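You operate a simulated robot arm through the tools that you are given. There is no shell and no other tool. Be economical: measure what you need, move in short steps, check, and stop when the job is done.

Carry out the task below with a simulated robot arm. There is one attempt and no reset: what you move stays moved.

JOB
Take the yellow block and leave it on the middle of the sample table. Take the seed plate from the top of the jug table and put it on top of the brown rusty pulley. Switch the brake lever off. Put the blue clip from the top of the sample table on top of the change pulley there and the orange clip on the upper shelf of the shelving. Do these in any order. Set down upright: yellow block. The brake lever goes to its stop.

It is judged by the outcome, as a careful person would: the job done as asked, and still so three seconds after it is handed in. It fails if anything else is knocked over, pushed out of place, dropped, spilled or broken.

ROBOT AND FRAMES
A 6-joint arm with a two-finger gripper on a trunk, on a base that drives. Base frame: it is fixed to the floor where the robot stands at the start and does not move with it; the origin is under the middle of the robot, x ahead of it, y to its left, z up; the surface under the hand at the start is at about z = 780. Lengths are in mm, angles in degrees, forces in N, time in s.
With the tool pointing down near the work surface it reaches from about 400 to 840 mm from the robot's upright axis, wherever it stands. Its first joint turns from -166.0 to 166.0 degrees. Places, roughly: brake lever [2300, 1700, 800]; change pulley [-1250, -250, 750]; clip [-1250, 250, 750]; middle of the sample table [-1000, 700, 800]; rusty pulley (12x12x9 cm) [800, 500, 800]; seed plate (8x8x4 cm) [600, 0, 800]; upper shelf of the shelving (109x23 cm) [2360, 860, 1640]; yellow block (6x2x4 cm) [500, 100, 800]. Payload 1.66 kg.
Tool frame: the origin (TCP) lies between the finger pads and is the grasp point; the fingertips stand 16 mm ahead of it; z points along the fingers, y is the line along which they close. Largest opening 111 mm; the body of the gripper starts 104 mm behind the TCP.
Orientation is told as [roll, pitch, yaw] about the base's x, y, z axes, in that order, counted from this pose: with the fingers straight down and closing along the base's y, the tool's x points along the base's -x, its y along +y and its z along -z.

CONTROLS
- The arm moves only by the tool play_rows. Its argument "motion" is text: rows parted by semicolons, each of 6 numbers parted by spaces: the shift along the base's x, y, z in units of 25 mm (1.0 is 25 mm), then the turn, a rotation vector about the base's x, y, z in units of 5 degrees (1.0 is 5 degrees). In form: dx dy dz ax ay az; .... A call has 1 to 10 rows; each row shifts and turns the commanded pose from where the row before left it. "claw" is the gripper command, from -1 (shut) to 1 (fully open), values between in proportion, set as the call begins (left out, the last holds). A call with a number of a shift or a turn outside -1 to 1 is refused whole. A row lasts 0.2 s, in which the tool goes at most 50 mm and 8.6 degrees; a call with a longer step from one row to the next is refused whole, and so is a gripper value outside its range. A pose out of reach is approached as far as the arm can. The call stops where the force on the tool passes 40 N (or 10 N more than at its start, if that is more) or the arm is blocked; 0.2 s more then pass. Each finger halts on what it meets, pressing with about 28 N; the grip force reading is that of the motor and also rises with nothing between the fingers. The clock runs only during rows and for 0.2 s after the last one: add rows that do not move to give the fingers time. It gives the time, the measured TCP pose, the force on the tool (base axes), the opening and the grip force at its end, in the units of the frame above (readings bear some noise), with the torque about the TCP (base axes, N m) and any sound that the robot's microphone picked up.
- Cameras (640 x 400 px; columns grow to the right, rows downward): "scene" is now at [-24, 246.3, 1478.8]; the picture's right is [1.00, 0.07, 0.00], its down [0.07, -0.93, -0.36] and it looks along [-0.03, 0.36, -0.93] (base axes); focal length 214 px, centre (320, 200). "wrist" rides on the gripper at [70, 13, -143] in the tool frame; the picture's right is [-0.19, 0.98, 0.00], its down [-0.87, -0.17, -0.47] and it looks along [-0.46, -0.09, 0.88] (tool axes); focal length 230 px, centre (320, 200). There is no depth. A picture from a camera that has moved, and an enlarged one, comes with that camera's place and axes in the base frame and with its lens.
- camera(camera): a new picture of that camera. It takes no simulated time.
- raise_lower(by): slides the trunk up (or, below 0, down) by that many mm; the arm and the scene camera ride with it, the base frame stays. It gives what a move gives, with no picture.
- drive_base(legs): drives the robot by 1 to 6 legs, each [ahead, left, turn to the left] in mm, mm and degrees, along the robot's own axes; the way and the turn of a leg run together, so that a leg with both is an arc; at most 1500 mm and 180 degrees a leg. The arm and the cameras ride along, it lands a little off, and it stops where it bumps. It gives what a move gives.
- turn_head(pan, tilt): turns the head with the scene camera to pan (to the left, within 120 degrees either way) and tilt (down, from -29 to 69), counted from straight ahead of the robot. It gives what a move gives.
- inspect(camera, box): a new picture of the part [left, top, right, bottom] of that camera's present view, enlarged. It takes no simulated time.
- close_job(): hands the job in; it is judged then, once.

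Work in short steps. Places have to be worked out from the pictures, the camera data and where the tool is seen: move nearer, look again, correct. Check each grasp and each placing, and mend what went wrong. You have 165 turns and 120 pictures in all, those below and enlarged ones among them. Open the gripper and draw the arm clear of the work before you hand the job in, unless the task says otherwise; then end with one line.

The tools are called by a JSON object that holds its "name" and its "arguments". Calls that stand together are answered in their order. play_rows: Moves the arm, as the interface text tells. Its arguments: {"type":"object","properties":{"motion":{"type":"string"},"claw":{"type":"number"}},"required":["motion"]} The other tools are called the same way: raise_lower (by) slides the trunk up or down; drive_base (legs) drives the base; turn_head (pan, tilt) turns the head that bears the scene camera; camera (camera) takes a picture; inspect (camera, box) takes an enlarged picture of a part of a camera's view; close_job () hands the job in.

At the start:

```text
time_s: 0.0
position: [341.1, 366.2, 1120.7]
tcp_rot: [0.0, 0.0, 0.0]
ft_force: [-0.1, -0.4, -0.5]
ft_torque: [-0.03, 0.02, 0.0]
width: 110.6
finger_force: 0.2
trunk travel left (down, up): [-100.0, 490.0]
robot x, y, heading: [-1.0, -0.3, -0.4]
head pan, tilt: [94.0, 68.8]
```

scene: 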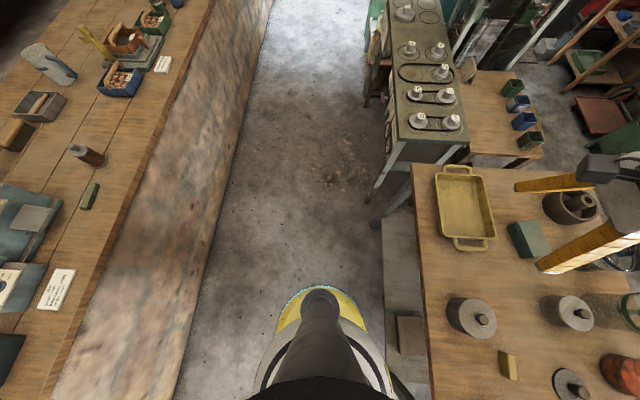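
wrist: 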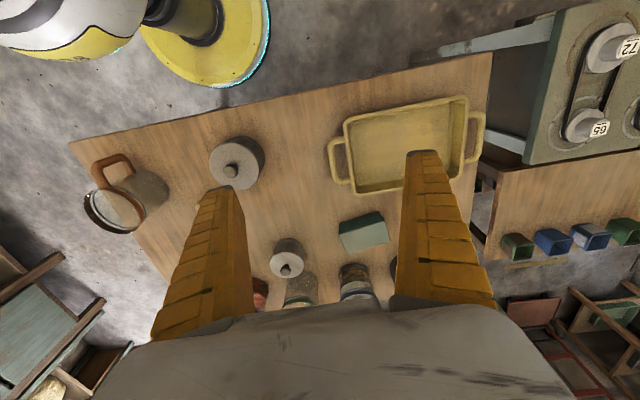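

I start by looking ahead at the jug table to locate the block, seed plate and rusty pulley.

{"name": "turn_head", "arguments": {"pan": 10, "tilt": 50}}

{"name": "camera", "arguments": {"camera": "scene"}}

```text
time_s: 1.6
position: [342.0, 366.8, 1120.0]
tcp_rot: [0.0, 0.0, -0.1]
ft_force: [0.2, 0.4, 0.6]
ft_torque: [0.0, 0.0, 0.01]
width: 110.7
finger_force: 0.2
trunk travel left (down, up): [-100.0, 490.0]
robot x, y, heading: [-3.0, 0.1, 0.1]
head pan, tilt: [10.0, 50.0]
```

```text
117 pictures are left
camera scene: at [55.7, 203.9, 1500.7], right [0.17, -0.98, 0.0], down [-0.75, -0.13, -0.64], along [0.63, 0.11, -0.77], focal length 214 px, centre (320, 200)
```

scene: 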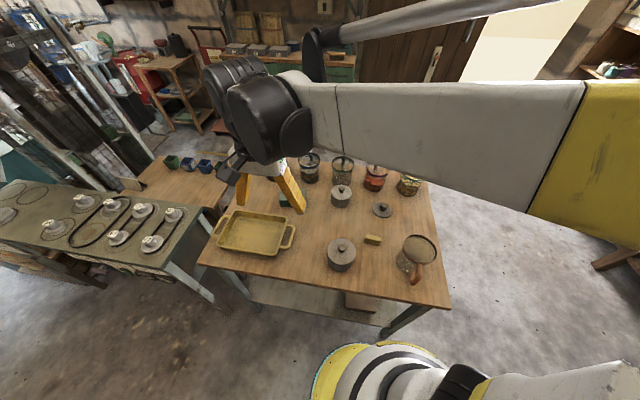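

The flat disc near (628, 44) is probably the seed plate and the block is near (478, 84). I enlarge the table to be sure.

{"name": "inspect", "arguments": {"camera": "scene", "box": [200, 140, 460, 302]}}

{"name": "inspect", "arguments": {"camera": "wrist", "box": [60, 90, 500, 365]}}

```text
2.46 times, centred on (330, 221) of scene
camera zoom: at [55.7, 203.9, 1500.7], right [0.17, -0.98, 0.0], down [-0.75, -0.13, -0.64], along [0.63, 0.11, -0.77], focal length 528 px, centre (295, 148)
```

zoom: 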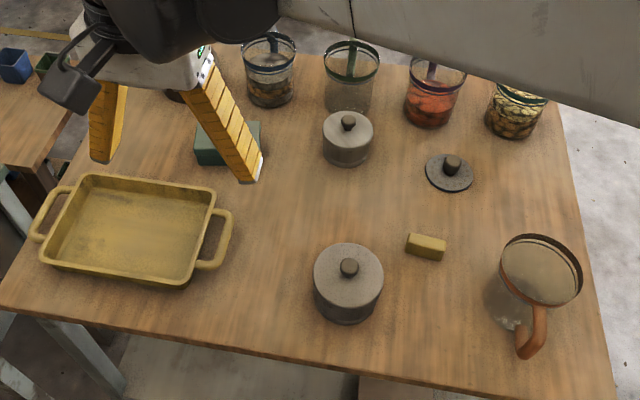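

```text
1.45 times, centred on (280, 228) of wrist
camera zoom: at [270.1, 380.3, 1262.6], right [0.19, 0.98, 0.0], down [0.87, -0.17, 0.47], along [0.46, -0.09, -0.88], focal length 335 px, centre (378, 160)
```

zoom: 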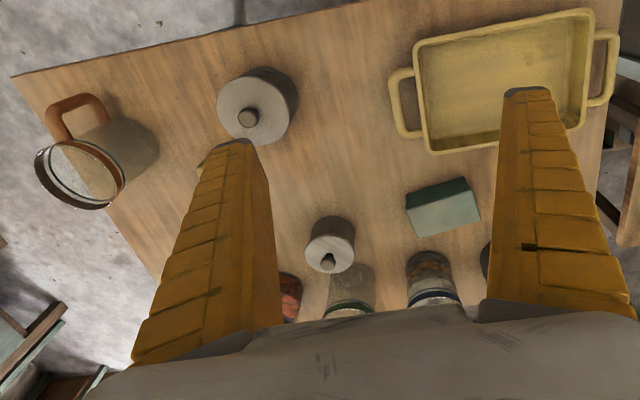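

Plate identified (flat disc with knob). I move the hand toward it for a closer wrist view.

{"name": "play_rows", "arguments": {"motion": "0.6 -1 -0.4 0 0 0;0.6 -1 -0.4 0 0 0;0.6 -1 -0.4 0 0 0;0.6 -1 -0.4 0 0 0;0.6 -1 -0.4 0 0 0;0.6 -1 -0.4 0 0 0;0.6 -1 -0.4 0 0 0;0.6 -1 -0.4 0 0 0;0.6 -1 -0.4 0 0 0;0.6 -1 -0.4 0 0 0", "claw": 0}}

{"name": "camera", "arguments": {"camera": "wrist"}}

{"name": "camera", "arguments": {"camera": "scene"}}

```text
time_s: 3.8
position: [492.8, 115.1, 1021.3]
tcp_rot: [0.0, -0.1, -0.1]
ft_force: [-0.6, -0.8, -0.5]
ft_torque: [0.01, -0.01, -0.01]
width: 57.5
finger_force: 1.0
trunk travel left (down, up): [-100.0, 490.0]
robot x, y, heading: [-1.1, 1.9, 0.2]
head pan, tilt: [10.0, 50.0]
```

```text
114 pictures are left
camera wrist: at [423.0, 129.4, 1163.2], right [0.19, 0.98, 0.0], down [0.87, -0.17, 0.47], along [0.46, -0.09, -0.88], focal length 230 px, centre (320, 200)
```

wrist: 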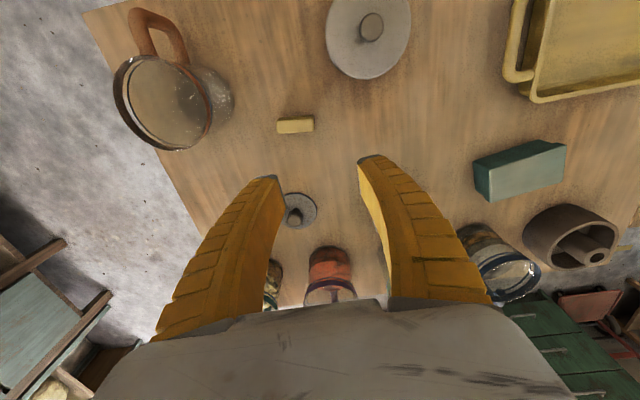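

```text
113 pictures are left
camera scene: at [56.0, 203.7, 1500.7], right [0.17, -0.98, 0.0], down [-0.75, -0.13, -0.64], along [0.63, 0.11, -0.77], focal length 214 px, centre (320, 200)
```

scene: 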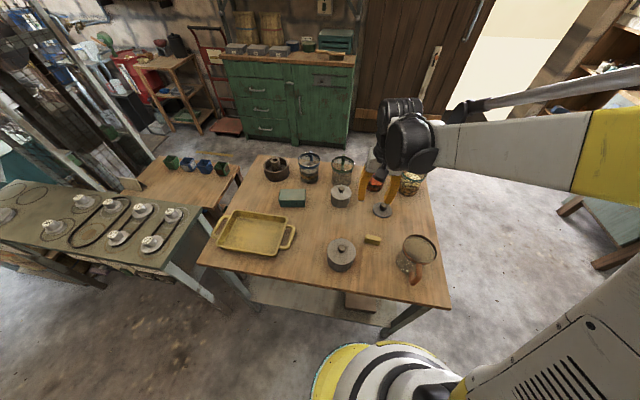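

The knob is at about (626, 41). I go above it at z≈890 and look again.

{"name": "play_rows", "arguments": {"motion": "1 -0.5 0 0 0 0;1 -0.5 -0.5 0 0 0;1 -0.5 -1 0 0 0;1 -0.5 -1 0 0 0;1 -0.5 -1 0 0 0;0.33 -0.46 -1 0 0 0"}}

{"name": "camera", "arguments": {"camera": "wrist"}}

{"name": "inspect", "arguments": {"camera": "scene", "box": [200, 140, 460, 302]}}

```text
time_s: 5.2
position: [624.9, 45.1, 905.9]
tcp_rot: [0.0, -0.1, -0.1]
ft_force: [0.4, 0.9, 0.6]
ft_torque: [0.0, -0.02, 0.03]
width: 57.6
finger_force: 1.7
trunk travel left (down, up): [-100.0, 490.0]
robot x, y, heading: [0.8, -0.7, 0.0]
head pan, tilt: [10.0, 50.0]
```

```text
112 pictures are left
camera wrist: at [555.3, 59.0, 1049.2], right [0.19, 0.98, 0.0], down [0.87, -0.17, 0.47], along [0.46, -0.09, -0.88], focal length 230 px, centre (320, 200)
```

wrist: 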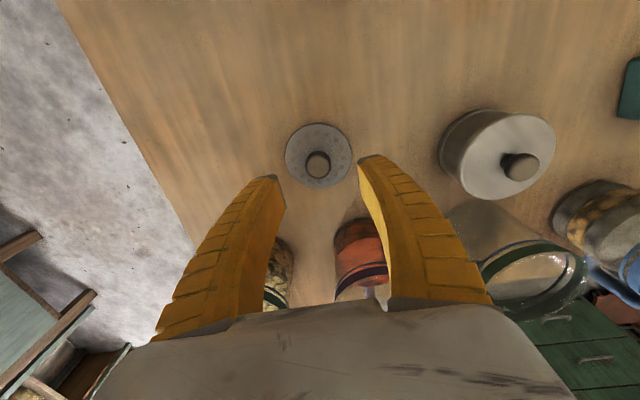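

```text
2.46 times, centred on (330, 221) of scene
camera zoom: at [56.1, 203.9, 1500.7], right [0.17, -0.98, 0.0], down [-0.75, -0.13, -0.64], along [0.63, 0.11, -0.77], focal length 528 px, centre (295, 148)
```

zoom: 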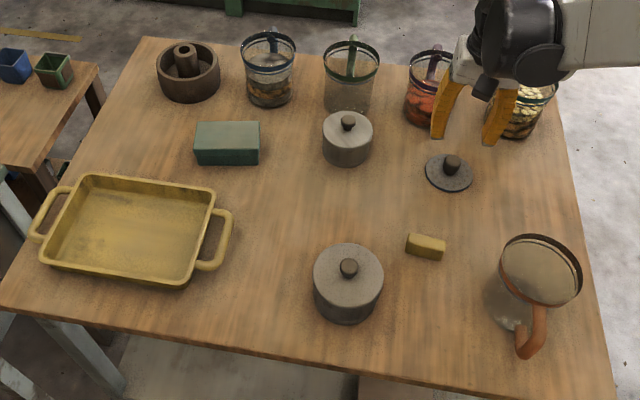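

Knob confirmed at about (628, 43). I descend to z≈818 and close.

{"name": "play_rows", "arguments": {"motion": "0.1 -0.1 -1 0 0 0;0 0 -1 0 0 0;0 0 -0.8 0 0 0;0 0 -0.7 0 0 0;0 0 0 0 0 0"}}

{"name": "camera", "arguments": {"camera": "wrist"}}

{"name": "inspect", "arguments": {"camera": "scene", "box": [340, 160, 440, 222]}}

```text
time_s: 6.4
position: [627.5, 40.8, 817.9]
tcp_rot: [0.0, -0.1, 0.0]
ft_force: [0.1, -0.4, 0.3]
ft_torque: [0.02, 0.01, 0.02]
width: 57.8
finger_force: 1.1
trunk travel left (down, up): [-100.0, 490.0]
robot x, y, heading: [2.5, 3.0, 0.1]
head pan, tilt: [10.0, 50.0]
```

```text
110 pictures are left
camera wrist: at [556.7, 53.6, 961.0], right [0.19, 0.98, 0.0], down [0.87, -0.17, 0.47], along [0.46, -0.09, -0.88], focal length 230 px, centre (320, 200)
```

wrist: 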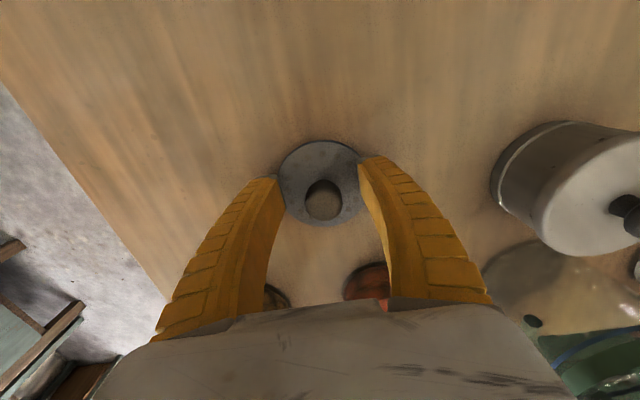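

```text
6.40 times, centred on (390, 191) of scene
camera zoom: at [55.8, 203.9, 1500.7], right [0.17, -0.98, 0.0], down [-0.75, -0.13, -0.64], along [0.63, 0.11, -0.77], focal length 1373 px, centre (-128, 258)
```

zoom: 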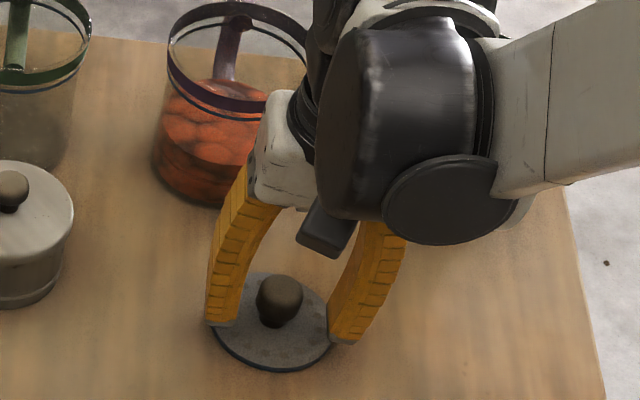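

Well placed; I shift slightly, lower 5 mm and close on the knob.

{"name": "play_rows", "arguments": {"motion": "0.12 0 -0.2 0 0 0;0 0 0 0 0 0"}}

{"name": "play_rows", "arguments": {"motion": "0 0 0 0 0 0;0 0 0 0 0 0;0 0 0 0 0 0", "claw": -1}}

{"name": "camera", "arguments": {"camera": "wrist"}}

```text
time_s: 7.0
position: [630.4, 41.2, 813.5]
tcp_rot: [0.0, 0.0, 0.0]
ft_force: [-0.1, 0.3, 0.1]
ft_torque: [0.0, -0.02, -0.04]
width: 57.5
finger_force: 1.2
trunk travel left (down, up): [-100.0, 490.0]
robot x, y, heading: [0.5, 2.5, 0.1]
head pan, tilt: [10.0, 50.0]
```

```text
time_s: 7.8
position: [630.0, 40.0, 814.1]
tcp_rot: [0.1, 0.0, 0.0]
ft_force: [1.7, -0.3, 7.0]
ft_torque: [0.03, 0.1, -0.05]
width: 23.3
finger_force: 28.0
trunk travel left (down, up): [-100.0, 490.0]
robot x, y, heading: [-0.5, 2.5, 0.1]
head pan, tilt: [10.0, 50.0]
```

```text
108 pictures are left
camera wrist: at [559.3, 54.4, 956.3], right [0.19, 0.98, 0.0], down [0.87, -0.17, 0.47], along [0.46, -0.09, -0.88], focal length 230 px, centre (320, 200)
```

wrist: 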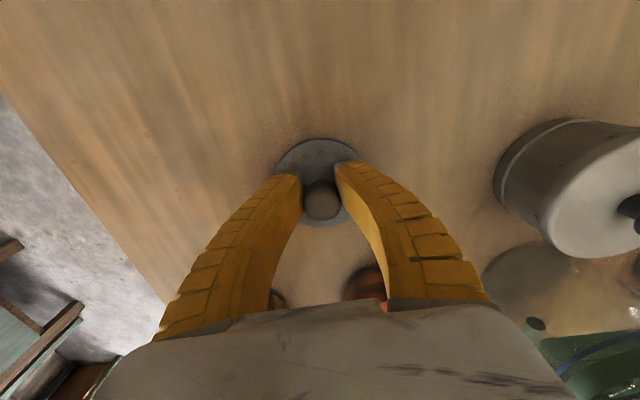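

Grip holds the knob at 23 mm. I lift it well above the jars.

{"name": "play_rows", "arguments": {"motion": "0 0 0.6 0 0 0;0 0 1 0 0 0;0 0 1 0 0 0;0 0 1 0 0 0;0 0 1 0 0 0;0 0 1 0 0 0;0 0 1 0 0 0;0 0 1 0 0 0"}}

{"name": "camera", "arguments": {"camera": "wrist"}}

{"name": "turn_head", "arguments": {"pan": 50, "tilt": 55}}

{"name": "camera", "arguments": {"camera": "scene"}}

```text
time_s: 9.6
position: [630.3, 39.2, 1004.3]
tcp_rot: [0.0, 0.0, -0.1]
ft_force: [-0.4, 0.0, -1.2]
ft_torque: [0.01, 0.03, -0.03]
width: 20.2
finger_force: 28.2
trunk travel left (down, up): [-100.0, 490.0]
robot x, y, heading: [-0.3, 1.3, -0.0]
head pan, tilt: [10.0, 50.0]
```

```text
107 pictures are left
camera wrist: at [559.5, 52.7, 1147.6], right [0.19, 0.98, 0.0], down [0.87, -0.17, 0.47], along [0.46, -0.09, -0.88], focal length 230 px, centre (320, 200)
```

wrist: 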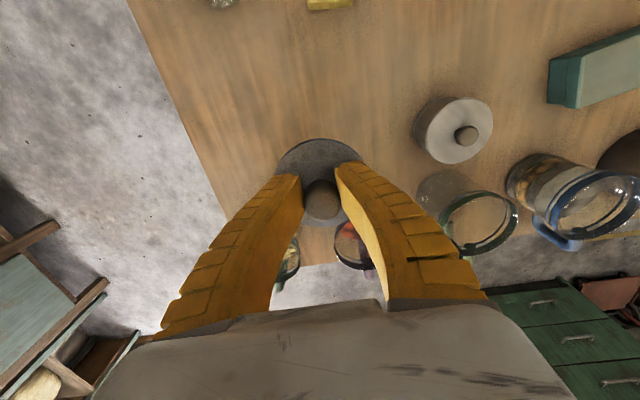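

```text
time_s: 10.7
position: [630.5, 37.4, 1005.5]
tcp_rot: [0.0, 0.0, -0.1]
ft_force: [-0.4, -0.4, -1.0]
ft_torque: [-0.04, 0.06, 0.01]
width: 20.4
finger_force: 28.0
trunk travel left (down, up): [-100.0, 490.0]
robot x, y, heading: [1.6, 1.7, 0.0]
head pan, tilt: [50.0, 55.0]
```

```text
106 pictures are left
camera scene: at [26.4, 245.7, 1494.2], right [0.77, -0.64, 0.0], down [-0.53, -0.63, -0.57], along [0.37, 0.44, -0.82], focal length 214 px, centre (320, 200)
```

scene: 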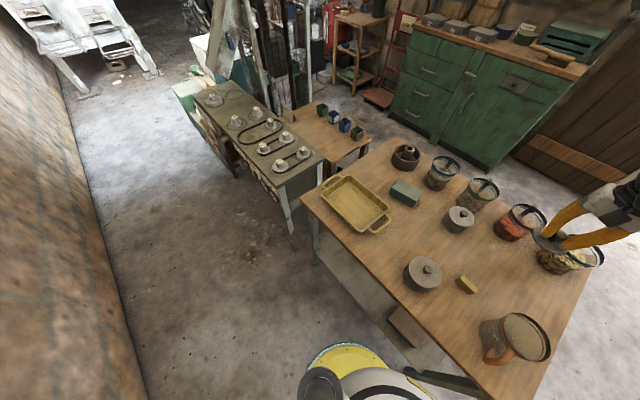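

Aisle to the left is clear. I drive 380 mm left so the rusty pulley comes into reach.

{"name": "drive_base", "arguments": {"legs": [[0, 380, 0]]}}

{"name": "turn_head", "arguments": {"pan": 20, "tilt": 50}}

{"name": "camera", "arguments": {"camera": "scene"}}

{"name": "camera", "arguments": {"camera": "wrist"}}

```text
time_s: 13.1
position: [630.2, 419.4, 1005.7]
tcp_rot: [0.0, 0.1, -0.1]
ft_force: [0.3, -0.4, -1.0]
ft_torque: [-0.01, 0.02, -0.04]
width: 20.5
finger_force: 28.0
trunk travel left (down, up): [-100.0, 490.0]
robot x, y, heading: [3.0, 385.3, 0.0]
head pan, tilt: [50.0, 55.0]
```

```text
time_s: 14.0
position: [630.6, 420.2, 1005.0]
tcp_rot: [0.0, -0.1, -0.1]
ft_force: [0.1, 0.3, -0.7]
ft_torque: [0.0, 0.03, -0.02]
width: 20.3
finger_force: 27.5
trunk travel left (down, up): [-100.0, 490.0]
robot x, y, heading: [-0.8, 383.7, -0.1]
head pan, tilt: [20.0, 50.0]
```

```text
105 pictures are left
camera scene: at [53.3, 599.3, 1500.7], right [0.34, -0.94, 0.0], down [-0.72, -0.26, -0.64], along [0.6, 0.22, -0.77], focal length 214 px, centre (320, 200)
```

scene: 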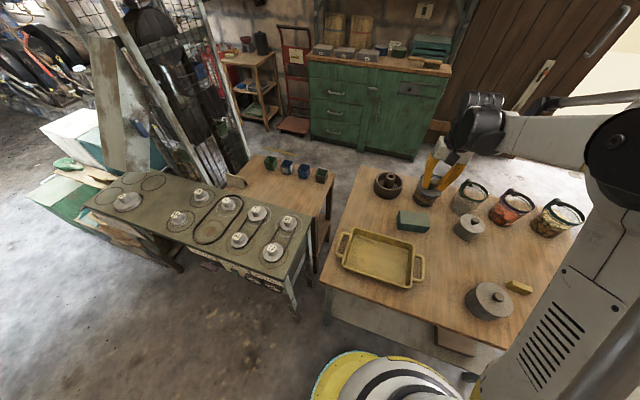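

```text
104 pictures are left
camera wrist: at [560.3, 434.0, 1147.3], right [0.19, 0.98, 0.0], down [0.87, -0.17, 0.47], along [0.46, -0.09, -0.88], focal length 230 px, centre (320, 200)
```

wrist: 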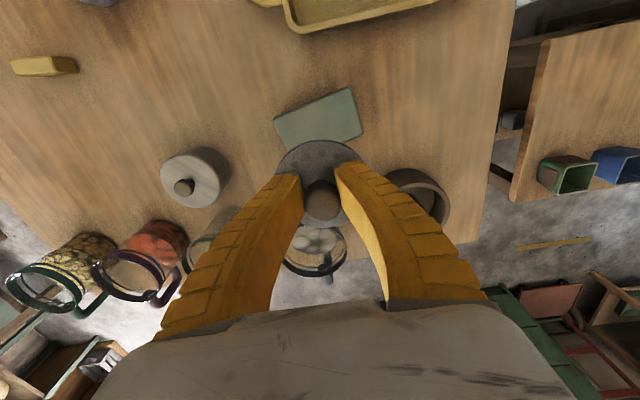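

I enlarge the pulley to find its hub top.

{"name": "inspect", "arguments": {"camera": "scene", "box": [350, 155, 430, 205]}}

```text
8.00 times, centred on (390, 180) of scene
camera zoom: at [53.3, 599.3, 1500.7], right [0.34, -0.94, 0.0], down [-0.72, -0.26, -0.64], along [0.6, 0.22, -0.77], focal length 1716 px, centre (-240, 360)
```

zoom: 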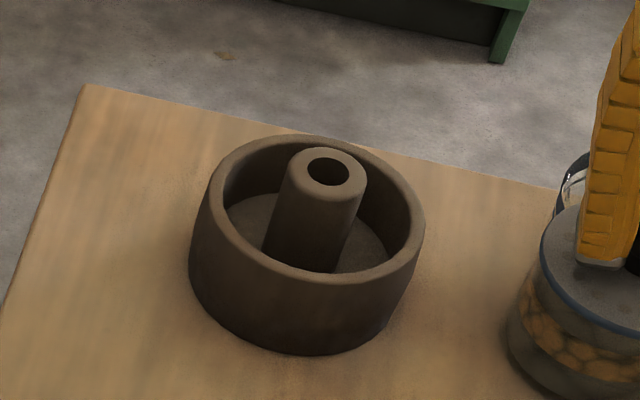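

Hub top estimated at (766, 544, 870), about 36 mm wide. I move near it for a wrist check.

{"name": "play_rows", "arguments": {"motion": "1 0.3 0 0 0 0;1 0.3 0 0 0 0;1 0.3 0 0 0 0;1 0.3 0 0 0 0;0.4 0.4 0 0 0 0;0 0 0 0 0 0"}}

{"name": "camera", "arguments": {"camera": "wrist"}}

```text
time_s: 15.4
position: [741.4, 461.6, 1005.6]
tcp_rot: [-0.1, 0.1, 0.0]
ft_force: [-0.2, 0.4, -2.2]
ft_torque: [0.03, -0.01, 0.0]
width: 19.5
finger_force: 27.8
trunk travel left (down, up): [-100.0, 490.0]
robot x, y, heading: [1.4, 386.1, -0.2]
head pan, tilt: [20.0, 50.0]
```

```text
102 pictures are left
camera wrist: at [669.6, 475.0, 1147.5], right [0.19, 0.98, 0.0], down [0.87, -0.17, 0.47], along [0.46, -0.09, -0.88], focal length 230 px, centre (320, 200)
```

wrist: 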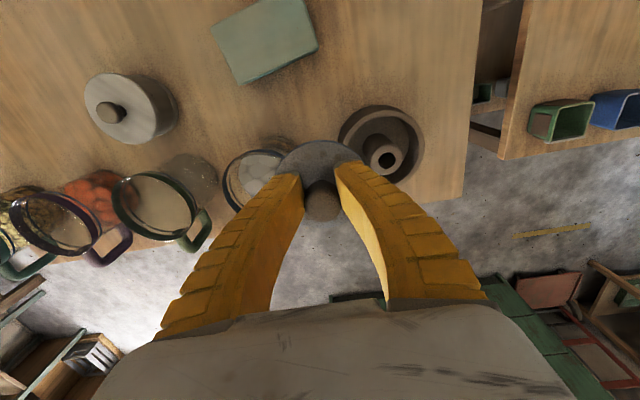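

I enlarge the wrist view for an accurate hub pixel and to check the grip on the knob.

{"name": "inspect", "arguments": {"camera": "wrist", "box": [260, 90, 440, 202]}}

{"name": "inspect", "arguments": {"camera": "wrist", "box": [260, 120, 390, 230]}}

```text
3.56 times, centred on (350, 146) of wrist
camera zoom: at [669.6, 475.0, 1147.5], right [0.19, 0.98, 0.0], down [0.87, -0.17, 0.47], along [0.46, -0.09, -0.88], focal length 818 px, centre (213, 392)
```

zoom: 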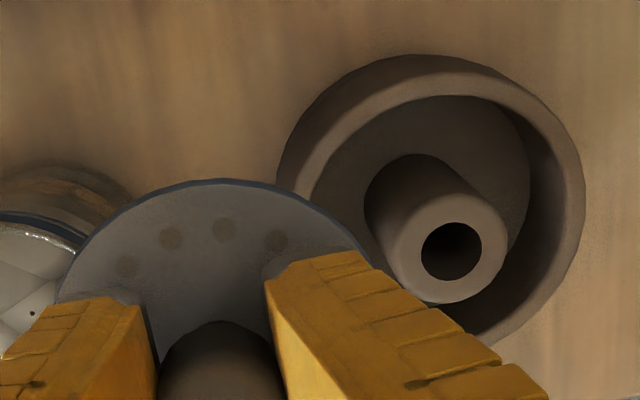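

```text
3.64 times, centred on (325, 175) of wrist
camera zoom: at [669.6, 475.0, 1147.5], right [0.19, 0.98, 0.0], down [0.87, -0.17, 0.47], along [0.46, -0.09, -0.88], focal length 837 px, centre (302, 291)
```

zoom: 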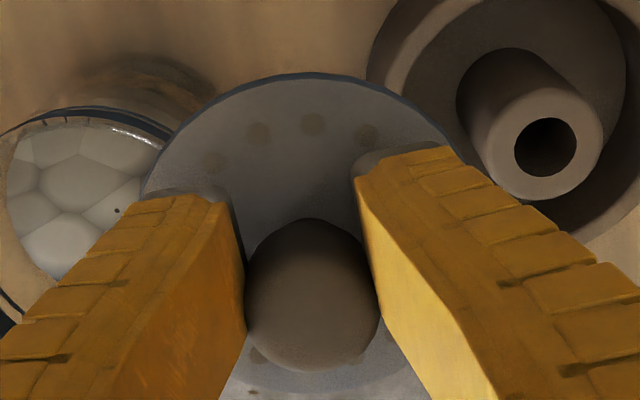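

Wrist puts the hub at about (773, 540). I move above it and descend to leave ~15 mm clearance.

{"name": "play_rows", "arguments": {"motion": "0.31 0.8 0 0 0 0;0.31 0.8 0 0 0 0;0.31 0.8 0 0 0 0;0.32 0.72 0 0 0 0;0 0 -1 0 0 0;0 0 -1 0 0 0;0 0 -0.8 0 0 0;0 0 -0.5 0 0 0;0 0 0 0 0 0"}}

{"name": "camera", "arguments": {"camera": "wrist"}}

{"name": "inspect", "arguments": {"camera": "scene", "box": [340, 120, 452, 190]}}

```text
time_s: 17.4
position: [771.7, 539.4, 923.9]
tcp_rot: [0.0, 0.0, -0.1]
ft_force: [-0.2, 0.2, -0.7]
ft_torque: [0.02, 0.0, 0.0]
width: 19.4
finger_force: 28.5
trunk travel left (down, up): [-100.0, 490.0]
robot x, y, heading: [3.4, 383.4, -0.1]
head pan, tilt: [20.0, 50.0]
```

```text
99 pictures are left
camera wrist: at [701.2, 552.9, 1064.7], right [0.19, 0.98, 0.0], down [0.87, -0.17, 0.47], along [0.46, -0.09, -0.88], focal length 230 px, centre (320, 200)
```

wrist: 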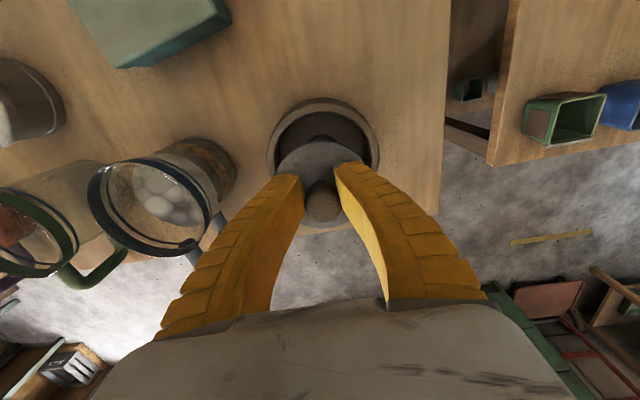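

```text
5.71 times, centred on (396, 155) of scene
camera zoom: at [53.3, 599.3, 1500.7], right [0.34, -0.94, 0.0], down [-0.72, -0.26, -0.64], along [0.6, 0.22, -0.77], focal length 1226 px, centre (-114, 457)
```

zoom: 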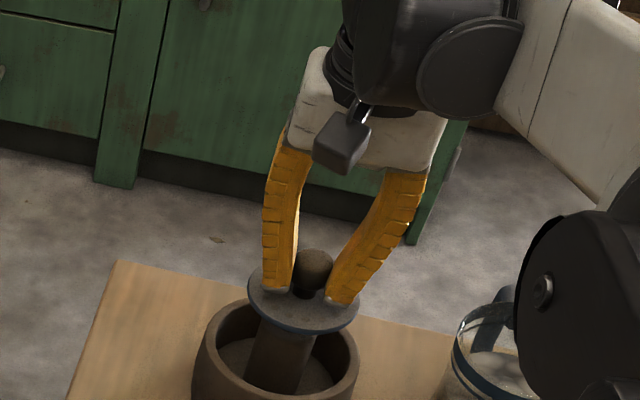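

Plate is centred over the hub in both views. I lower in small steps until contact.

{"name": "play_rows", "arguments": {"motion": "0.03 0.04 -0.4 0 0 0;0 0 -0.2 0 0 0;0 0 -0.1 0 0 0;0 0 0 0 0 0"}}

{"name": "inspect", "arguments": {"camera": "scene", "box": [340, 120, 452, 190]}}

```text
time_s: 18.4
position: [772.6, 540.1, 903.7]
tcp_rot: [0.0, 0.0, -0.1]
ft_force: [0.2, -0.3, -0.8]
ft_torque: [-0.03, -0.01, 0.0]
width: 19.3
finger_force: 27.7
trunk travel left (down, up): [-100.0, 490.0]
robot x, y, heading: [0.9, 383.5, -0.3]
head pan, tilt: [20.0, 50.0]
```

```text
5.71 times, centred on (396, 155) of scene
camera zoom: at [53.3, 599.3, 1500.7], right [0.34, -0.94, 0.0], down [-0.72, -0.26, -0.64], along [0.6, 0.22, -0.77], focal length 1226 px, centre (-114, 457)
```

zoom: 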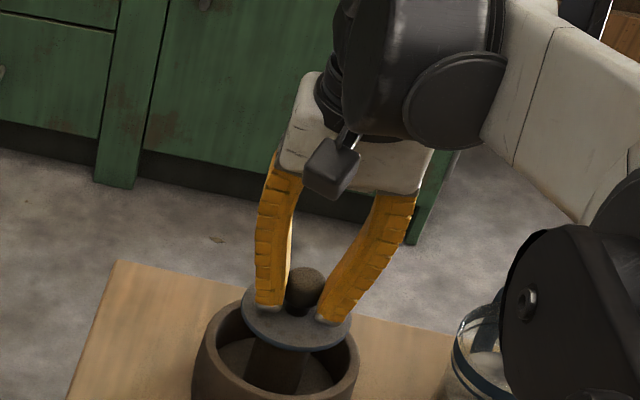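

No contact yet; I continue in 1–2 mm steps.

{"name": "play_rows", "arguments": {"motion": "0 0 -0.06 0 0 0;0 0 -0.06 0 0 0;0 0 -0.06 0 0 0;0 0 0 0 0 0"}}

```text
time_s: 19.4
position: [773.1, 538.8, 900.1]
tcp_rot: [0.0, 0.0, -0.1]
ft_force: [-0.3, -0.2, 0.6]
ft_torque: [0.02, 0.04, 0.0]
width: 19.3
finger_force: 27.5
trunk travel left (down, up): [-100.0, 490.0]
robot x, y, heading: [-1.9, 383.0, 0.0]
head pan, tilt: [20.0, 50.0]
```

{"name": "play_rows", "arguments": {"motion": "0 0 -0.06 0 0 0;0 0 -0.06 0 0 0;0 0 -0.06 0 0 0;0 0 0 0 0 0"}}

{"name": "inspect", "arguments": {"camera": "scene", "box": [340, 120, 452, 190]}}

```text
time_s: 20.4
position: [771.7, 539.5, 898.2]
tcp_rot: [0.0, 0.0, -0.2]
ft_force: [-1.3, -0.5, 18.7]
ft_torque: [0.01, -0.43, 0.01]
width: 23.2
finger_force: 28.1
trunk travel left (down, up): [-100.0, 490.0]
robot x, y, heading: [0.0, 386.1, -0.2]
head pan, tilt: [20.0, 50.0]
```

```text
5.71 times, centred on (396, 155) of scene
camera zoom: at [51.1, 598.8, 1501.0], right [0.34, -0.94, 0.0], down [-0.72, -0.26, -0.64], along [0.61, 0.22, -0.77], focal length 1226 px, centre (-114, 457)
```

zoom: 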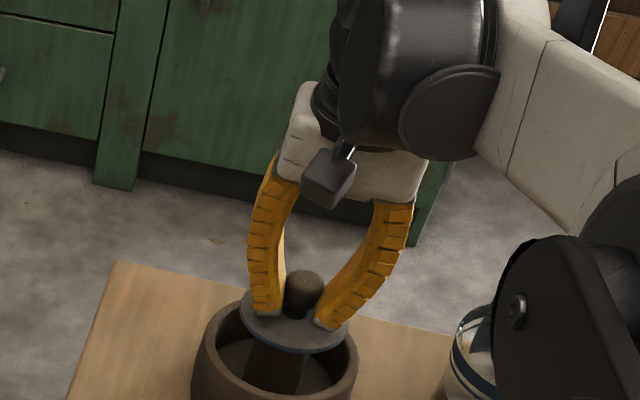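

Contact, but the torque suggests contact ~20 mm ahead of the TCP. I raise slightly, shift 4 mm forward and re-touch lightly.

{"name": "play_rows", "arguments": {"motion": "0 0 0.16 0 0 0;0.16 0 0 0 0 0;0 0 -0.08 0 0 0;0 0 -0.05 0 0 0;0 0 0 0 0 0"}}

{"name": "camera", "arguments": {"camera": "wrist"}}

```text
time_s: 21.6
position: [776.5, 538.7, 897.7]
tcp_rot: [-0.1, -0.1, 0.0]
ft_force: [3.4, 2.3, 13.9]
ft_torque: [0.04, -0.33, 0.07]
width: 20.9
finger_force: 27.9
trunk travel left (down, up): [-100.0, 490.0]
robot x, y, heading: [-1.9, 380.0, -0.0]
head pan, tilt: [20.0, 50.0]
```

```text
95 pictures are left
camera wrist: at [705.9, 553.2, 1039.5], right [0.19, 0.98, 0.0], down [0.86, -0.17, 0.47], along [0.46, -0.09, -0.88], focal length 230 px, centre (320, 200)
```

wrist: 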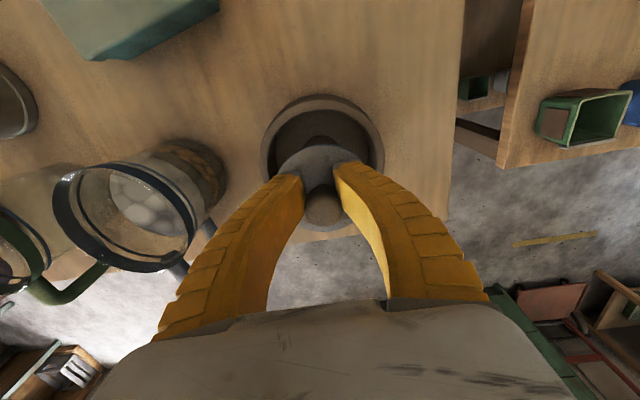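

Contact now looks consistent with the hub centred at ≈776. I release gently.

{"name": "play_rows", "arguments": {"motion": "0 0 0 0 0 0;0 0 0 0 0 0;0 0 0 0 0 0", "claw": -0.2}}

{"name": "camera", "arguments": {"camera": "wrist"}}

{"name": "inspect", "arguments": {"camera": "scene", "box": [340, 120, 452, 190]}}

```text
time_s: 22.4
position: [777.1, 538.5, 897.0]
tcp_rot: [-0.1, 0.0, -0.1]
ft_force: [0.2, -0.1, 0.5]
ft_torque: [0.02, -0.02, 0.03]
width: 46.7
finger_force: 1.5
trunk travel left (down, up): [-100.0, 490.0]
robot x, y, heading: [-2.9, 380.8, -0.0]
head pan, tilt: [20.0, 50.0]
```

```text
94 pictures are left
camera wrist: at [706.6, 553.1, 1038.7], right [0.19, 0.98, 0.0], down [0.87, -0.17, 0.47], along [0.46, -0.09, -0.88], focal length 230 px, centre (320, 200)
```

wrist: 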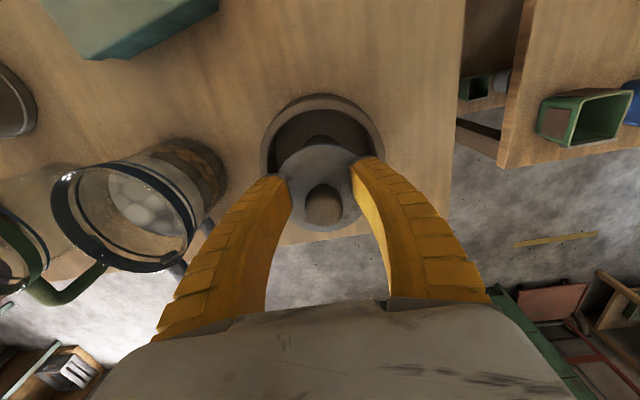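

```text
5.71 times, centred on (396, 155) of scene
camera zoom: at [53.2, 599.3, 1500.7], right [0.34, -0.94, 0.0], down [-0.72, -0.26, -0.64], along [0.6, 0.22, -0.77], focal length 1226 px, centre (-114, 457)
```

zoom: 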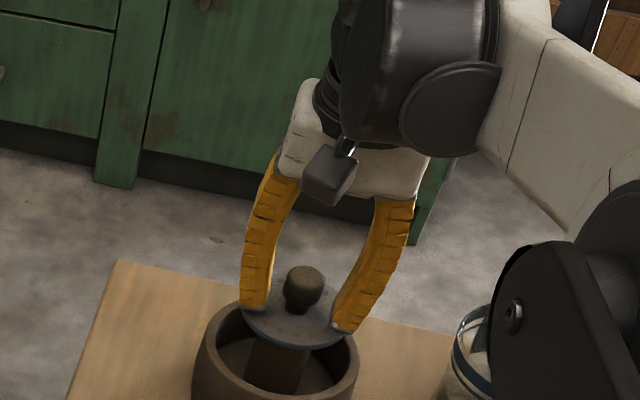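

Plate rests on the hub. I withdraw straight up.

{"name": "play_rows", "arguments": {"motion": "0 0 0.4 0 0 0;0 0 0.8 0 0 0;0 0 1 0 0 0;0 0 1 0 0 0;0 0 1 0 0 0;0 0 1 0 0 0;-1 0 0 0 0 0;-1 -0.5 0 0 0 0;-1 -0.5 0 0 0 0;-1 -0.5 0 0 0 0"}}

{"name": "inspect", "arguments": {"camera": "scene", "box": [340, 130, 452, 200]}}

```text
time_s: 24.6
position: [676.2, 502.5, 1024.9]
tcp_rot: [0.0, -0.1, 0.0]
ft_force: [-0.4, -0.1, 0.5]
ft_torque: [-0.01, -0.02, 0.02]
width: 46.4
finger_force: 1.6
trunk travel left (down, up): [-100.0, 490.0]
robot x, y, heading: [-2.0, 381.1, -0.1]
head pan, tilt: [20.0, 50.0]
```

```text
5.71 times, centred on (396, 165) of scene
camera zoom: at [52.7, 599.2, 1500.8], right [0.34, -0.94, 0.0], down [-0.72, -0.26, -0.64], along [0.6, 0.22, -0.77], focal length 1226 px, centre (-114, 400)
```

zoom: 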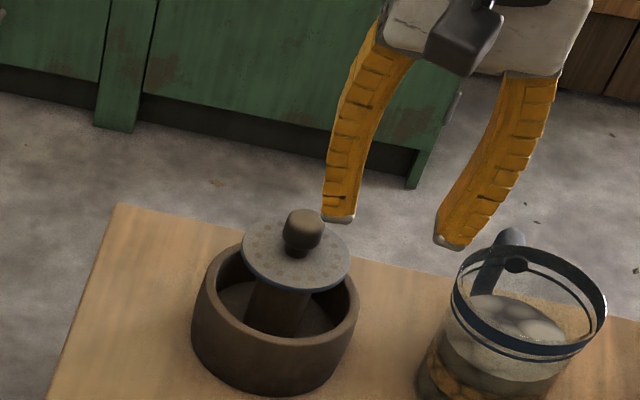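

Plate sits on the hub. Now I drive back right 250 mm to take the yellow block near (476, 81).

{"name": "drive_base", "arguments": {"legs": [[0, -280, 0]]}}

```text
time_s: 26.6
position: [675.7, 226.4, 1024.3]
tcp_rot: [0.0, 0.0, 0.5]
ft_force: [0.6, -0.4, 0.8]
ft_torque: [0.02, 0.01, -0.02]
width: 47.0
finger_force: 1.6
trunk travel left (down, up): [-100.0, 490.0]
robot x, y, heading: [1.0, 100.1, 0.3]
head pan, tilt: [20.0, 50.0]
```

I move the hand above and short of the block and open wider, then look.

{"name": "play_rows", "arguments": {"motion": "-0.9 -0.6 0 0 0 0;-0.9 -0.6 0 0 0 0;-0.9 -0.6 0 0 0 0;-0.9 -0.6 0 0 0 0;-0.9 -0.6 0 0 0 0;-0.9 -0.6 -0.6 0 0 0;-0.9 -0.6 -0.8 0 0 0;-0.9 -0.6 -0.8 0 0 0;-0.9 -0.6 -0.8 0 0 0;0 -0.2 -0.8 0 0 0", "claw": 0.8}}

{"name": "camera", "arguments": {"camera": "wrist"}}

```text
time_s: 28.8
position: [474.9, 86.7, 927.1]
tcp_rot: [-0.1, 0.0, 0.6]
ft_force: [-0.2, -1.0, -0.1]
ft_torque: [-0.03, -0.02, 0.0]
width: 100.1
finger_force: 0.1
trunk travel left (down, up): [-100.0, 490.0]
robot x, y, heading: [1.5, 98.2, 0.7]
head pan, tilt: [20.0, 50.0]
```

```text
91 pictures are left
camera wrist: at [403.6, 99.8, 1070.4], right [0.18, 0.98, 0.0], down [0.87, -0.16, 0.47], along [0.46, -0.09, -0.88], focal length 230 px, centre (320, 200)
```

wrist: 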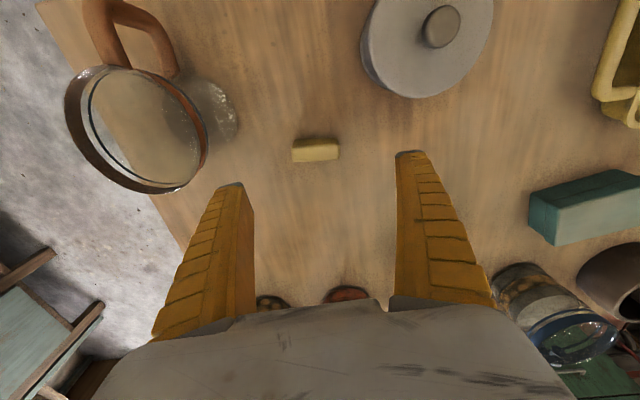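

{"name": "inspect", "arguments": {"camera": "wrist", "box": [270, 115, 370, 178]}}

```text
6.35 times, centred on (320, 146) of wrist
camera zoom: at [403.6, 99.8, 1070.4], right [0.18, 0.98, 0.0], down [0.87, -0.16, 0.47], along [0.46, -0.09, -0.88], focal length 1461 px, centre (320, 540)
```

zoom: 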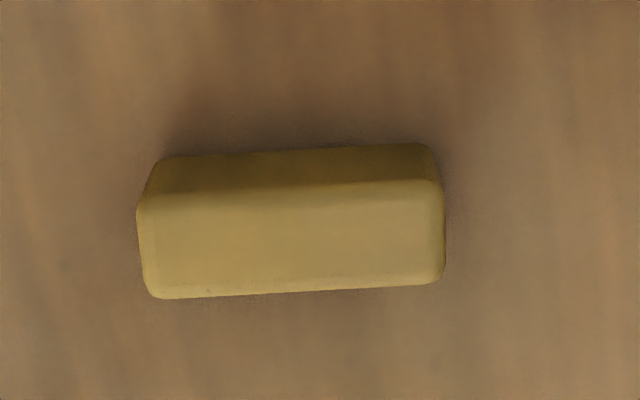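

Block is ~55 mm along y, centre about (476, 80). I descend around its ends to z≈803.

{"name": "play_rows", "arguments": {"motion": "0.05 -0.27 -0.6 0 0 0;0 0 -1 0 0 0;0 0 -1 0 0 0;0 0 -1 0 0 0;0 0 -0.8 0 0 0;0 0 -0.56 0 0 0;0 0 0 0 0 0"}}

{"name": "camera", "arguments": {"camera": "wrist"}}

```text
time_s: 30.4
position: [476.4, 81.2, 806.0]
tcp_rot: [0.0, 0.1, 0.5]
ft_force: [0.3, 0.5, 0.1]
ft_torque: [-0.02, 0.0, -0.03]
width: 100.6
finger_force: 0.5
trunk travel left (down, up): [-100.0, 490.0]
robot x, y, heading: [5.1, 98.3, 0.7]
head pan, tilt: [20.0, 50.0]
```

```text
89 pictures are left
camera wrist: at [404.4, 93.9, 948.0], right [0.18, 0.98, 0.0], down [0.87, -0.16, 0.47], along [0.46, -0.09, -0.88], focal length 230 px, centre (320, 200)
```

wrist: 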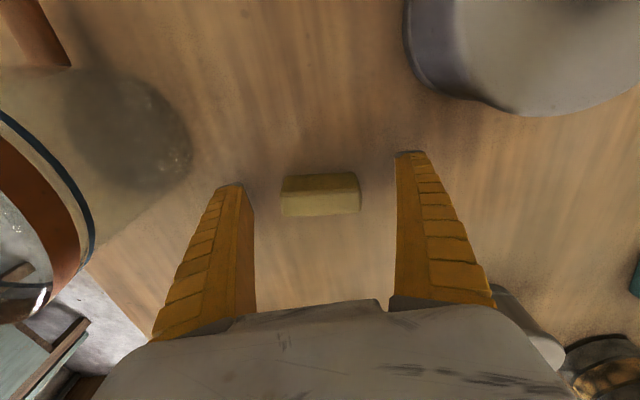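

Aligned. I lower 4 mm and close on the block's ends.

{"name": "play_rows", "arguments": {"motion": "0.06 -0.04 -0.16 0 0 0;0 0 0 0 0 0;0 0 0 0 0 0;0 0 0 0 0 0", "claw": -0.4}}

{"name": "camera", "arguments": {"camera": "wrist"}}

```text
time_s: 31.4
position: [475.7, 81.0, 803.1]
tcp_rot: [0.0, -0.1, 0.5]
ft_force: [2.4, 5.6, 22.1]
ft_torque: [0.09, -0.17, -0.02]
width: 55.2
finger_force: 27.9
trunk travel left (down, up): [-100.0, 490.0]
robot x, y, heading: [0.0, 96.3, 0.6]
head pan, tilt: [20.0, 50.0]
```

```text
88 pictures are left
camera wrist: at [404.5, 93.1, 944.5], right [0.18, 0.98, 0.0], down [0.87, -0.16, 0.47], along [0.47, -0.09, -0.88], focal length 230 px, centre (320, 200)
```

wrist: 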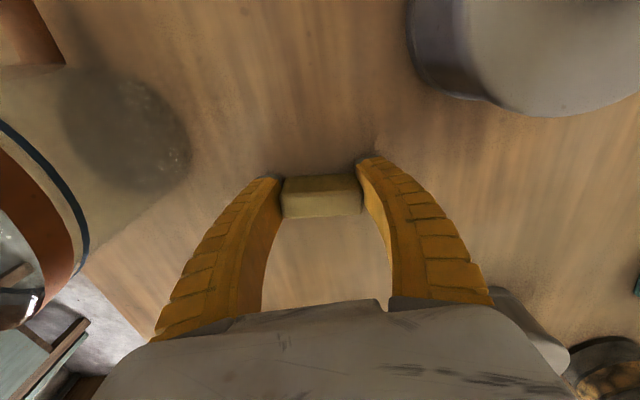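

Held at 55 mm. I lift it.

{"name": "play_rows", "arguments": {"motion": "0 0 0.5 0 0 0;0 0 1 0 0 0;0 0 1 0 0 0;0 0 1 0 0 0;0 0 1 0 0 0;0 0 1 0 0 0;0 0 1 0 0 0;0 0 1 0 0 0;0 0 1 0 0 0;0 0 1 0 0 0", "claw": -1}}

{"name": "camera", "arguments": {"camera": "wrist"}}

```text
time_s: 33.6
position: [478.3, 79.2, 1036.3]
tcp_rot: [0.0, 0.0, 0.4]
ft_force: [0.4, -0.6, -1.0]
ft_torque: [0.02, -0.01, -0.02]
width: 53.1
finger_force: 28.4
trunk travel left (down, up): [-100.0, 490.0]
robot x, y, heading: [0.4, 100.2, 0.4]
head pan, tilt: [20.0, 50.0]
```

```text
87 pictures are left
camera wrist: at [406.9, 91.3, 1179.3], right [0.18, 0.98, 0.0], down [0.87, -0.16, 0.47], along [0.46, -0.09, -0.88], focal length 230 px, centre (320, 200)
```

wrist: 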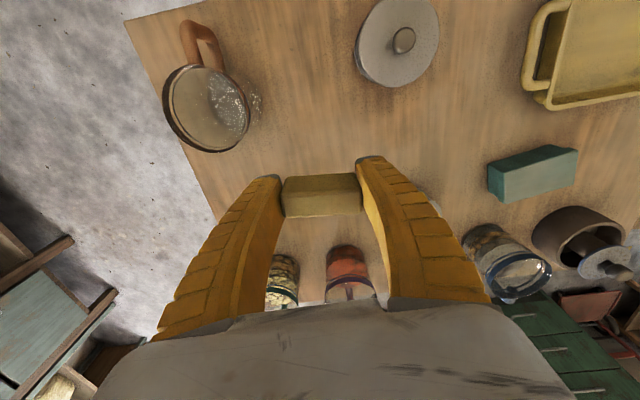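

Block held securely. I turn the robot around to face the sample table.

{"name": "drive_base", "arguments": {"legs": [[-60, 0, 0], [0, 0, 179]]}}

{"name": "turn_head", "arguments": {"pan": 0, "tilt": 40}}

{"name": "camera", "arguments": {"camera": "scene"}}

```text
time_s: 41.9
position: [-534.2, 123.9, 1036.9]
tcp_rot: [0.0, 0.0, 180.0]
ft_force: [-0.8, -0.2, 0.0]
ft_torque: [-0.04, 0.03, -0.01]
width: 53.0
finger_force: 28.3
trunk travel left (down, up): [-100.0, 490.0]
robot x, y, heading: [-58.6, 97.5, -179.9]
head pan, tilt: [20.0, 50.0]
```

```text
time_s: 42.7
position: [-534.3, 123.4, 1036.3]
tcp_rot: [0.0, -0.1, 179.9]
ft_force: [0.4, 0.3, -0.1]
ft_torque: [-0.02, 0.01, 0.02]
width: 52.9
finger_force: 27.6
trunk travel left (down, up): [-100.0, 490.0]
robot x, y, heading: [-55.8, 101.3, -179.9]
head pan, tilt: [0.0, 40.0]
```

```text
86 pictures are left
camera scene: at [-123.5, -90.9, 1514.9], right [0.0, 1.0, 0.0], down [0.64, 0.0, -0.77], along [-0.77, 0.0, -0.64], focal length 214 px, centre (320, 200)
```

scene: 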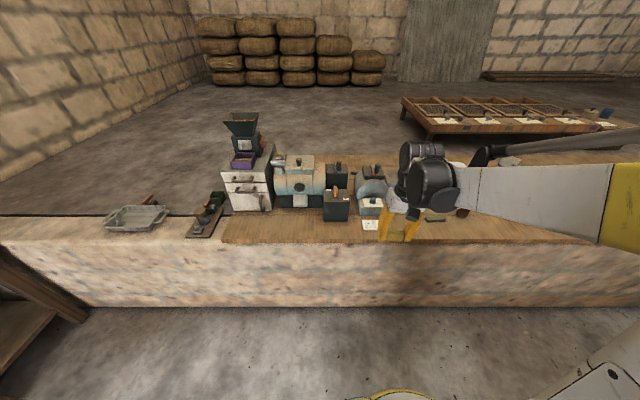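

I enlarge the sample table objects to identify the clips and change pulley.

{"name": "inspect", "arguments": {"camera": "scene", "box": [210, 105, 410, 245]}}

{"name": "inspect", "arguments": {"camera": "scene", "box": [320, 140, 470, 240]}}

```text
2.86 times, centred on (310, 175) of scene
camera zoom: at [-123.5, -90.9, 1514.9], right [0.0, 1.0, 0.0], down [0.64, 0.0, -0.77], along [-0.77, 0.0, -0.64], focal length 613 px, centre (349, 271)
```

zoom: 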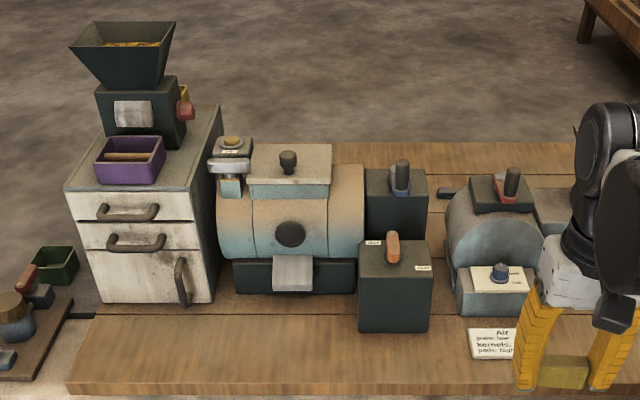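

```text
4.00 times, centred on (395, 190) of scene
camera zoom: at [-123.5, -90.9, 1514.9], right [0.0, 1.0, 0.0], down [0.64, 0.0, -0.77], along [-0.77, 0.0, -0.64], focal length 858 px, centre (20, 240)
```

zoom: 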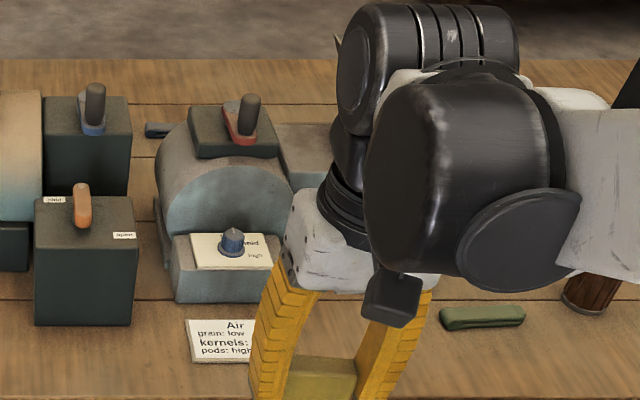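

The boxes have levers; the clips aren't obvious yet. I drive toward the table at y≈650 to set the block down first, then look along the table.

{"name": "drive_base", "arguments": {"legs": [[0, -550, 0], [180, 0, 0]]}}

{"name": "turn_head", "arguments": {"pan": -25, "tilt": 50}}

{"name": "camera", "arguments": {"camera": "scene"}}

{"name": "camera", "arguments": {"camera": "wrist"}}

```text
time_s: 46.9
position: [-712.5, 656.5, 1036.1]
tcp_rot: [0.1, 0.0, 179.6]
ft_force: [-0.1, 0.2, -0.6]
ft_torque: [0.02, -0.06, 0.0]
width: 52.7
finger_force: 27.8
trunk travel left (down, up): [-100.0, 490.0]
robot x, y, heading: [-235.6, 629.9, 179.7]
head pan, tilt: [0.0, 40.0]
```

```text
time_s: 47.8
position: [-710.9, 656.1, 1036.8]
tcp_rot: [0.0, -0.1, 179.6]
ft_force: [-0.3, 0.0, -1.1]
ft_torque: [0.0, -0.01, 0.0]
width: 52.7
finger_force: 27.9
trunk travel left (down, up): [-100.0, 490.0]
robot x, y, heading: [-233.8, 629.0, 179.6]
head pan, tilt: [-25.0, 50.0]
```

```text
83 pictures are left
camera scene: at [-285.7, 471.5, 1500.7], right [0.43, 0.9, 0.0], down [0.69, -0.33, -0.64], along [-0.58, 0.28, -0.77], focal length 214 px, centre (320, 200)
```

scene: 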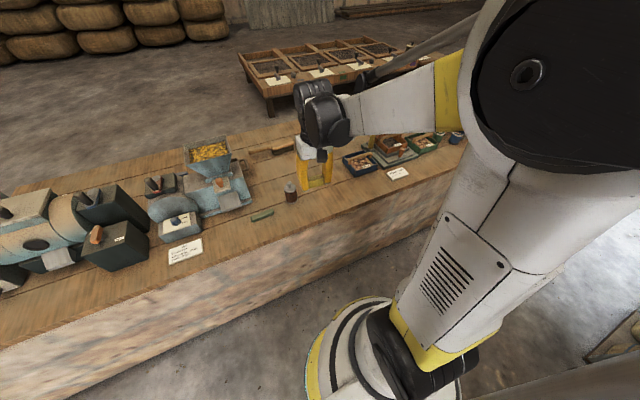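

```text
82 pictures are left
camera wrist: at [-642.4, 643.0, 1178.9], right [-0.2, -0.98, 0.0], down [-0.86, 0.17, 0.47], along [-0.46, 0.09, -0.88], focal length 230 px, centre (320, 200)
```

wrist: 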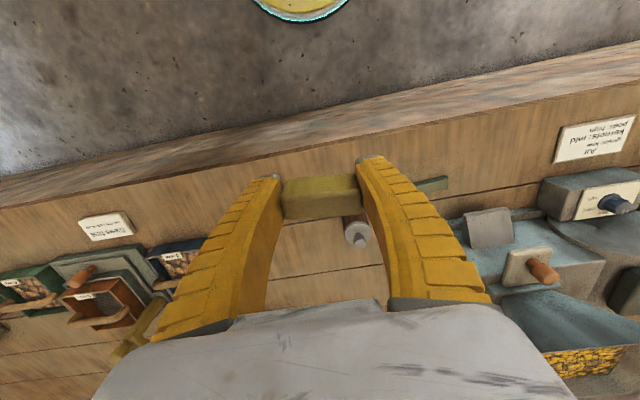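

I check the table's extent and the small objects on it.

{"name": "inspect", "arguments": {"camera": "scene", "box": [330, 90, 480, 190]}}

{"name": "inspect", "arguments": {"camera": "scene", "box": [130, 110, 310, 250]}}

```text
4.00 times, centred on (405, 140) of scene
camera zoom: at [-285.7, 471.5, 1500.7], right [0.43, 0.9, 0.0], down [0.69, -0.33, -0.64], along [-0.58, 0.28, -0.77], focal length 858 px, centre (-20, 440)
```

zoom: 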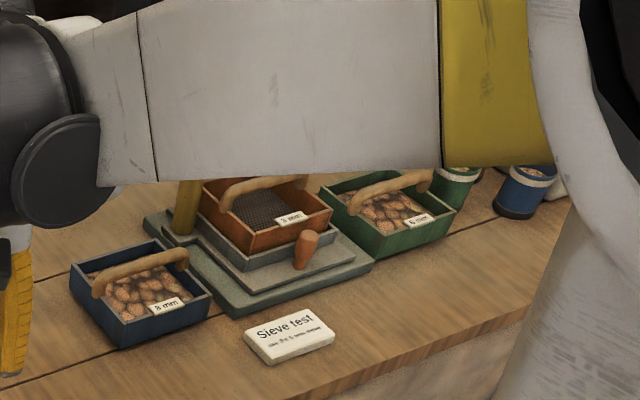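

```text
2.86 times, centred on (220, 180) of scene
camera zoom: at [-285.7, 471.5, 1500.7], right [0.43, 0.9, 0.0], down [0.69, -0.33, -0.64], along [-0.58, 0.28, -0.77], focal length 613 px, centre (606, 257)
```

zoom: 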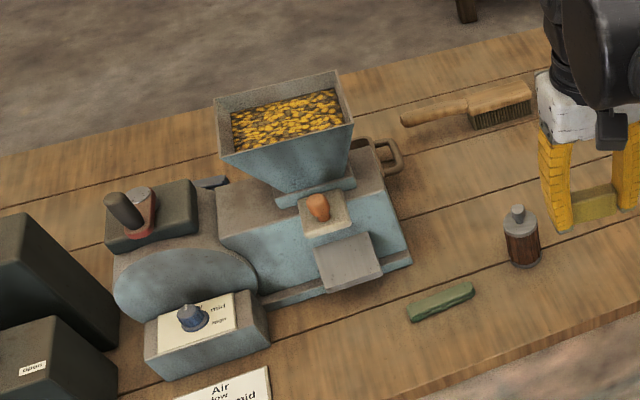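

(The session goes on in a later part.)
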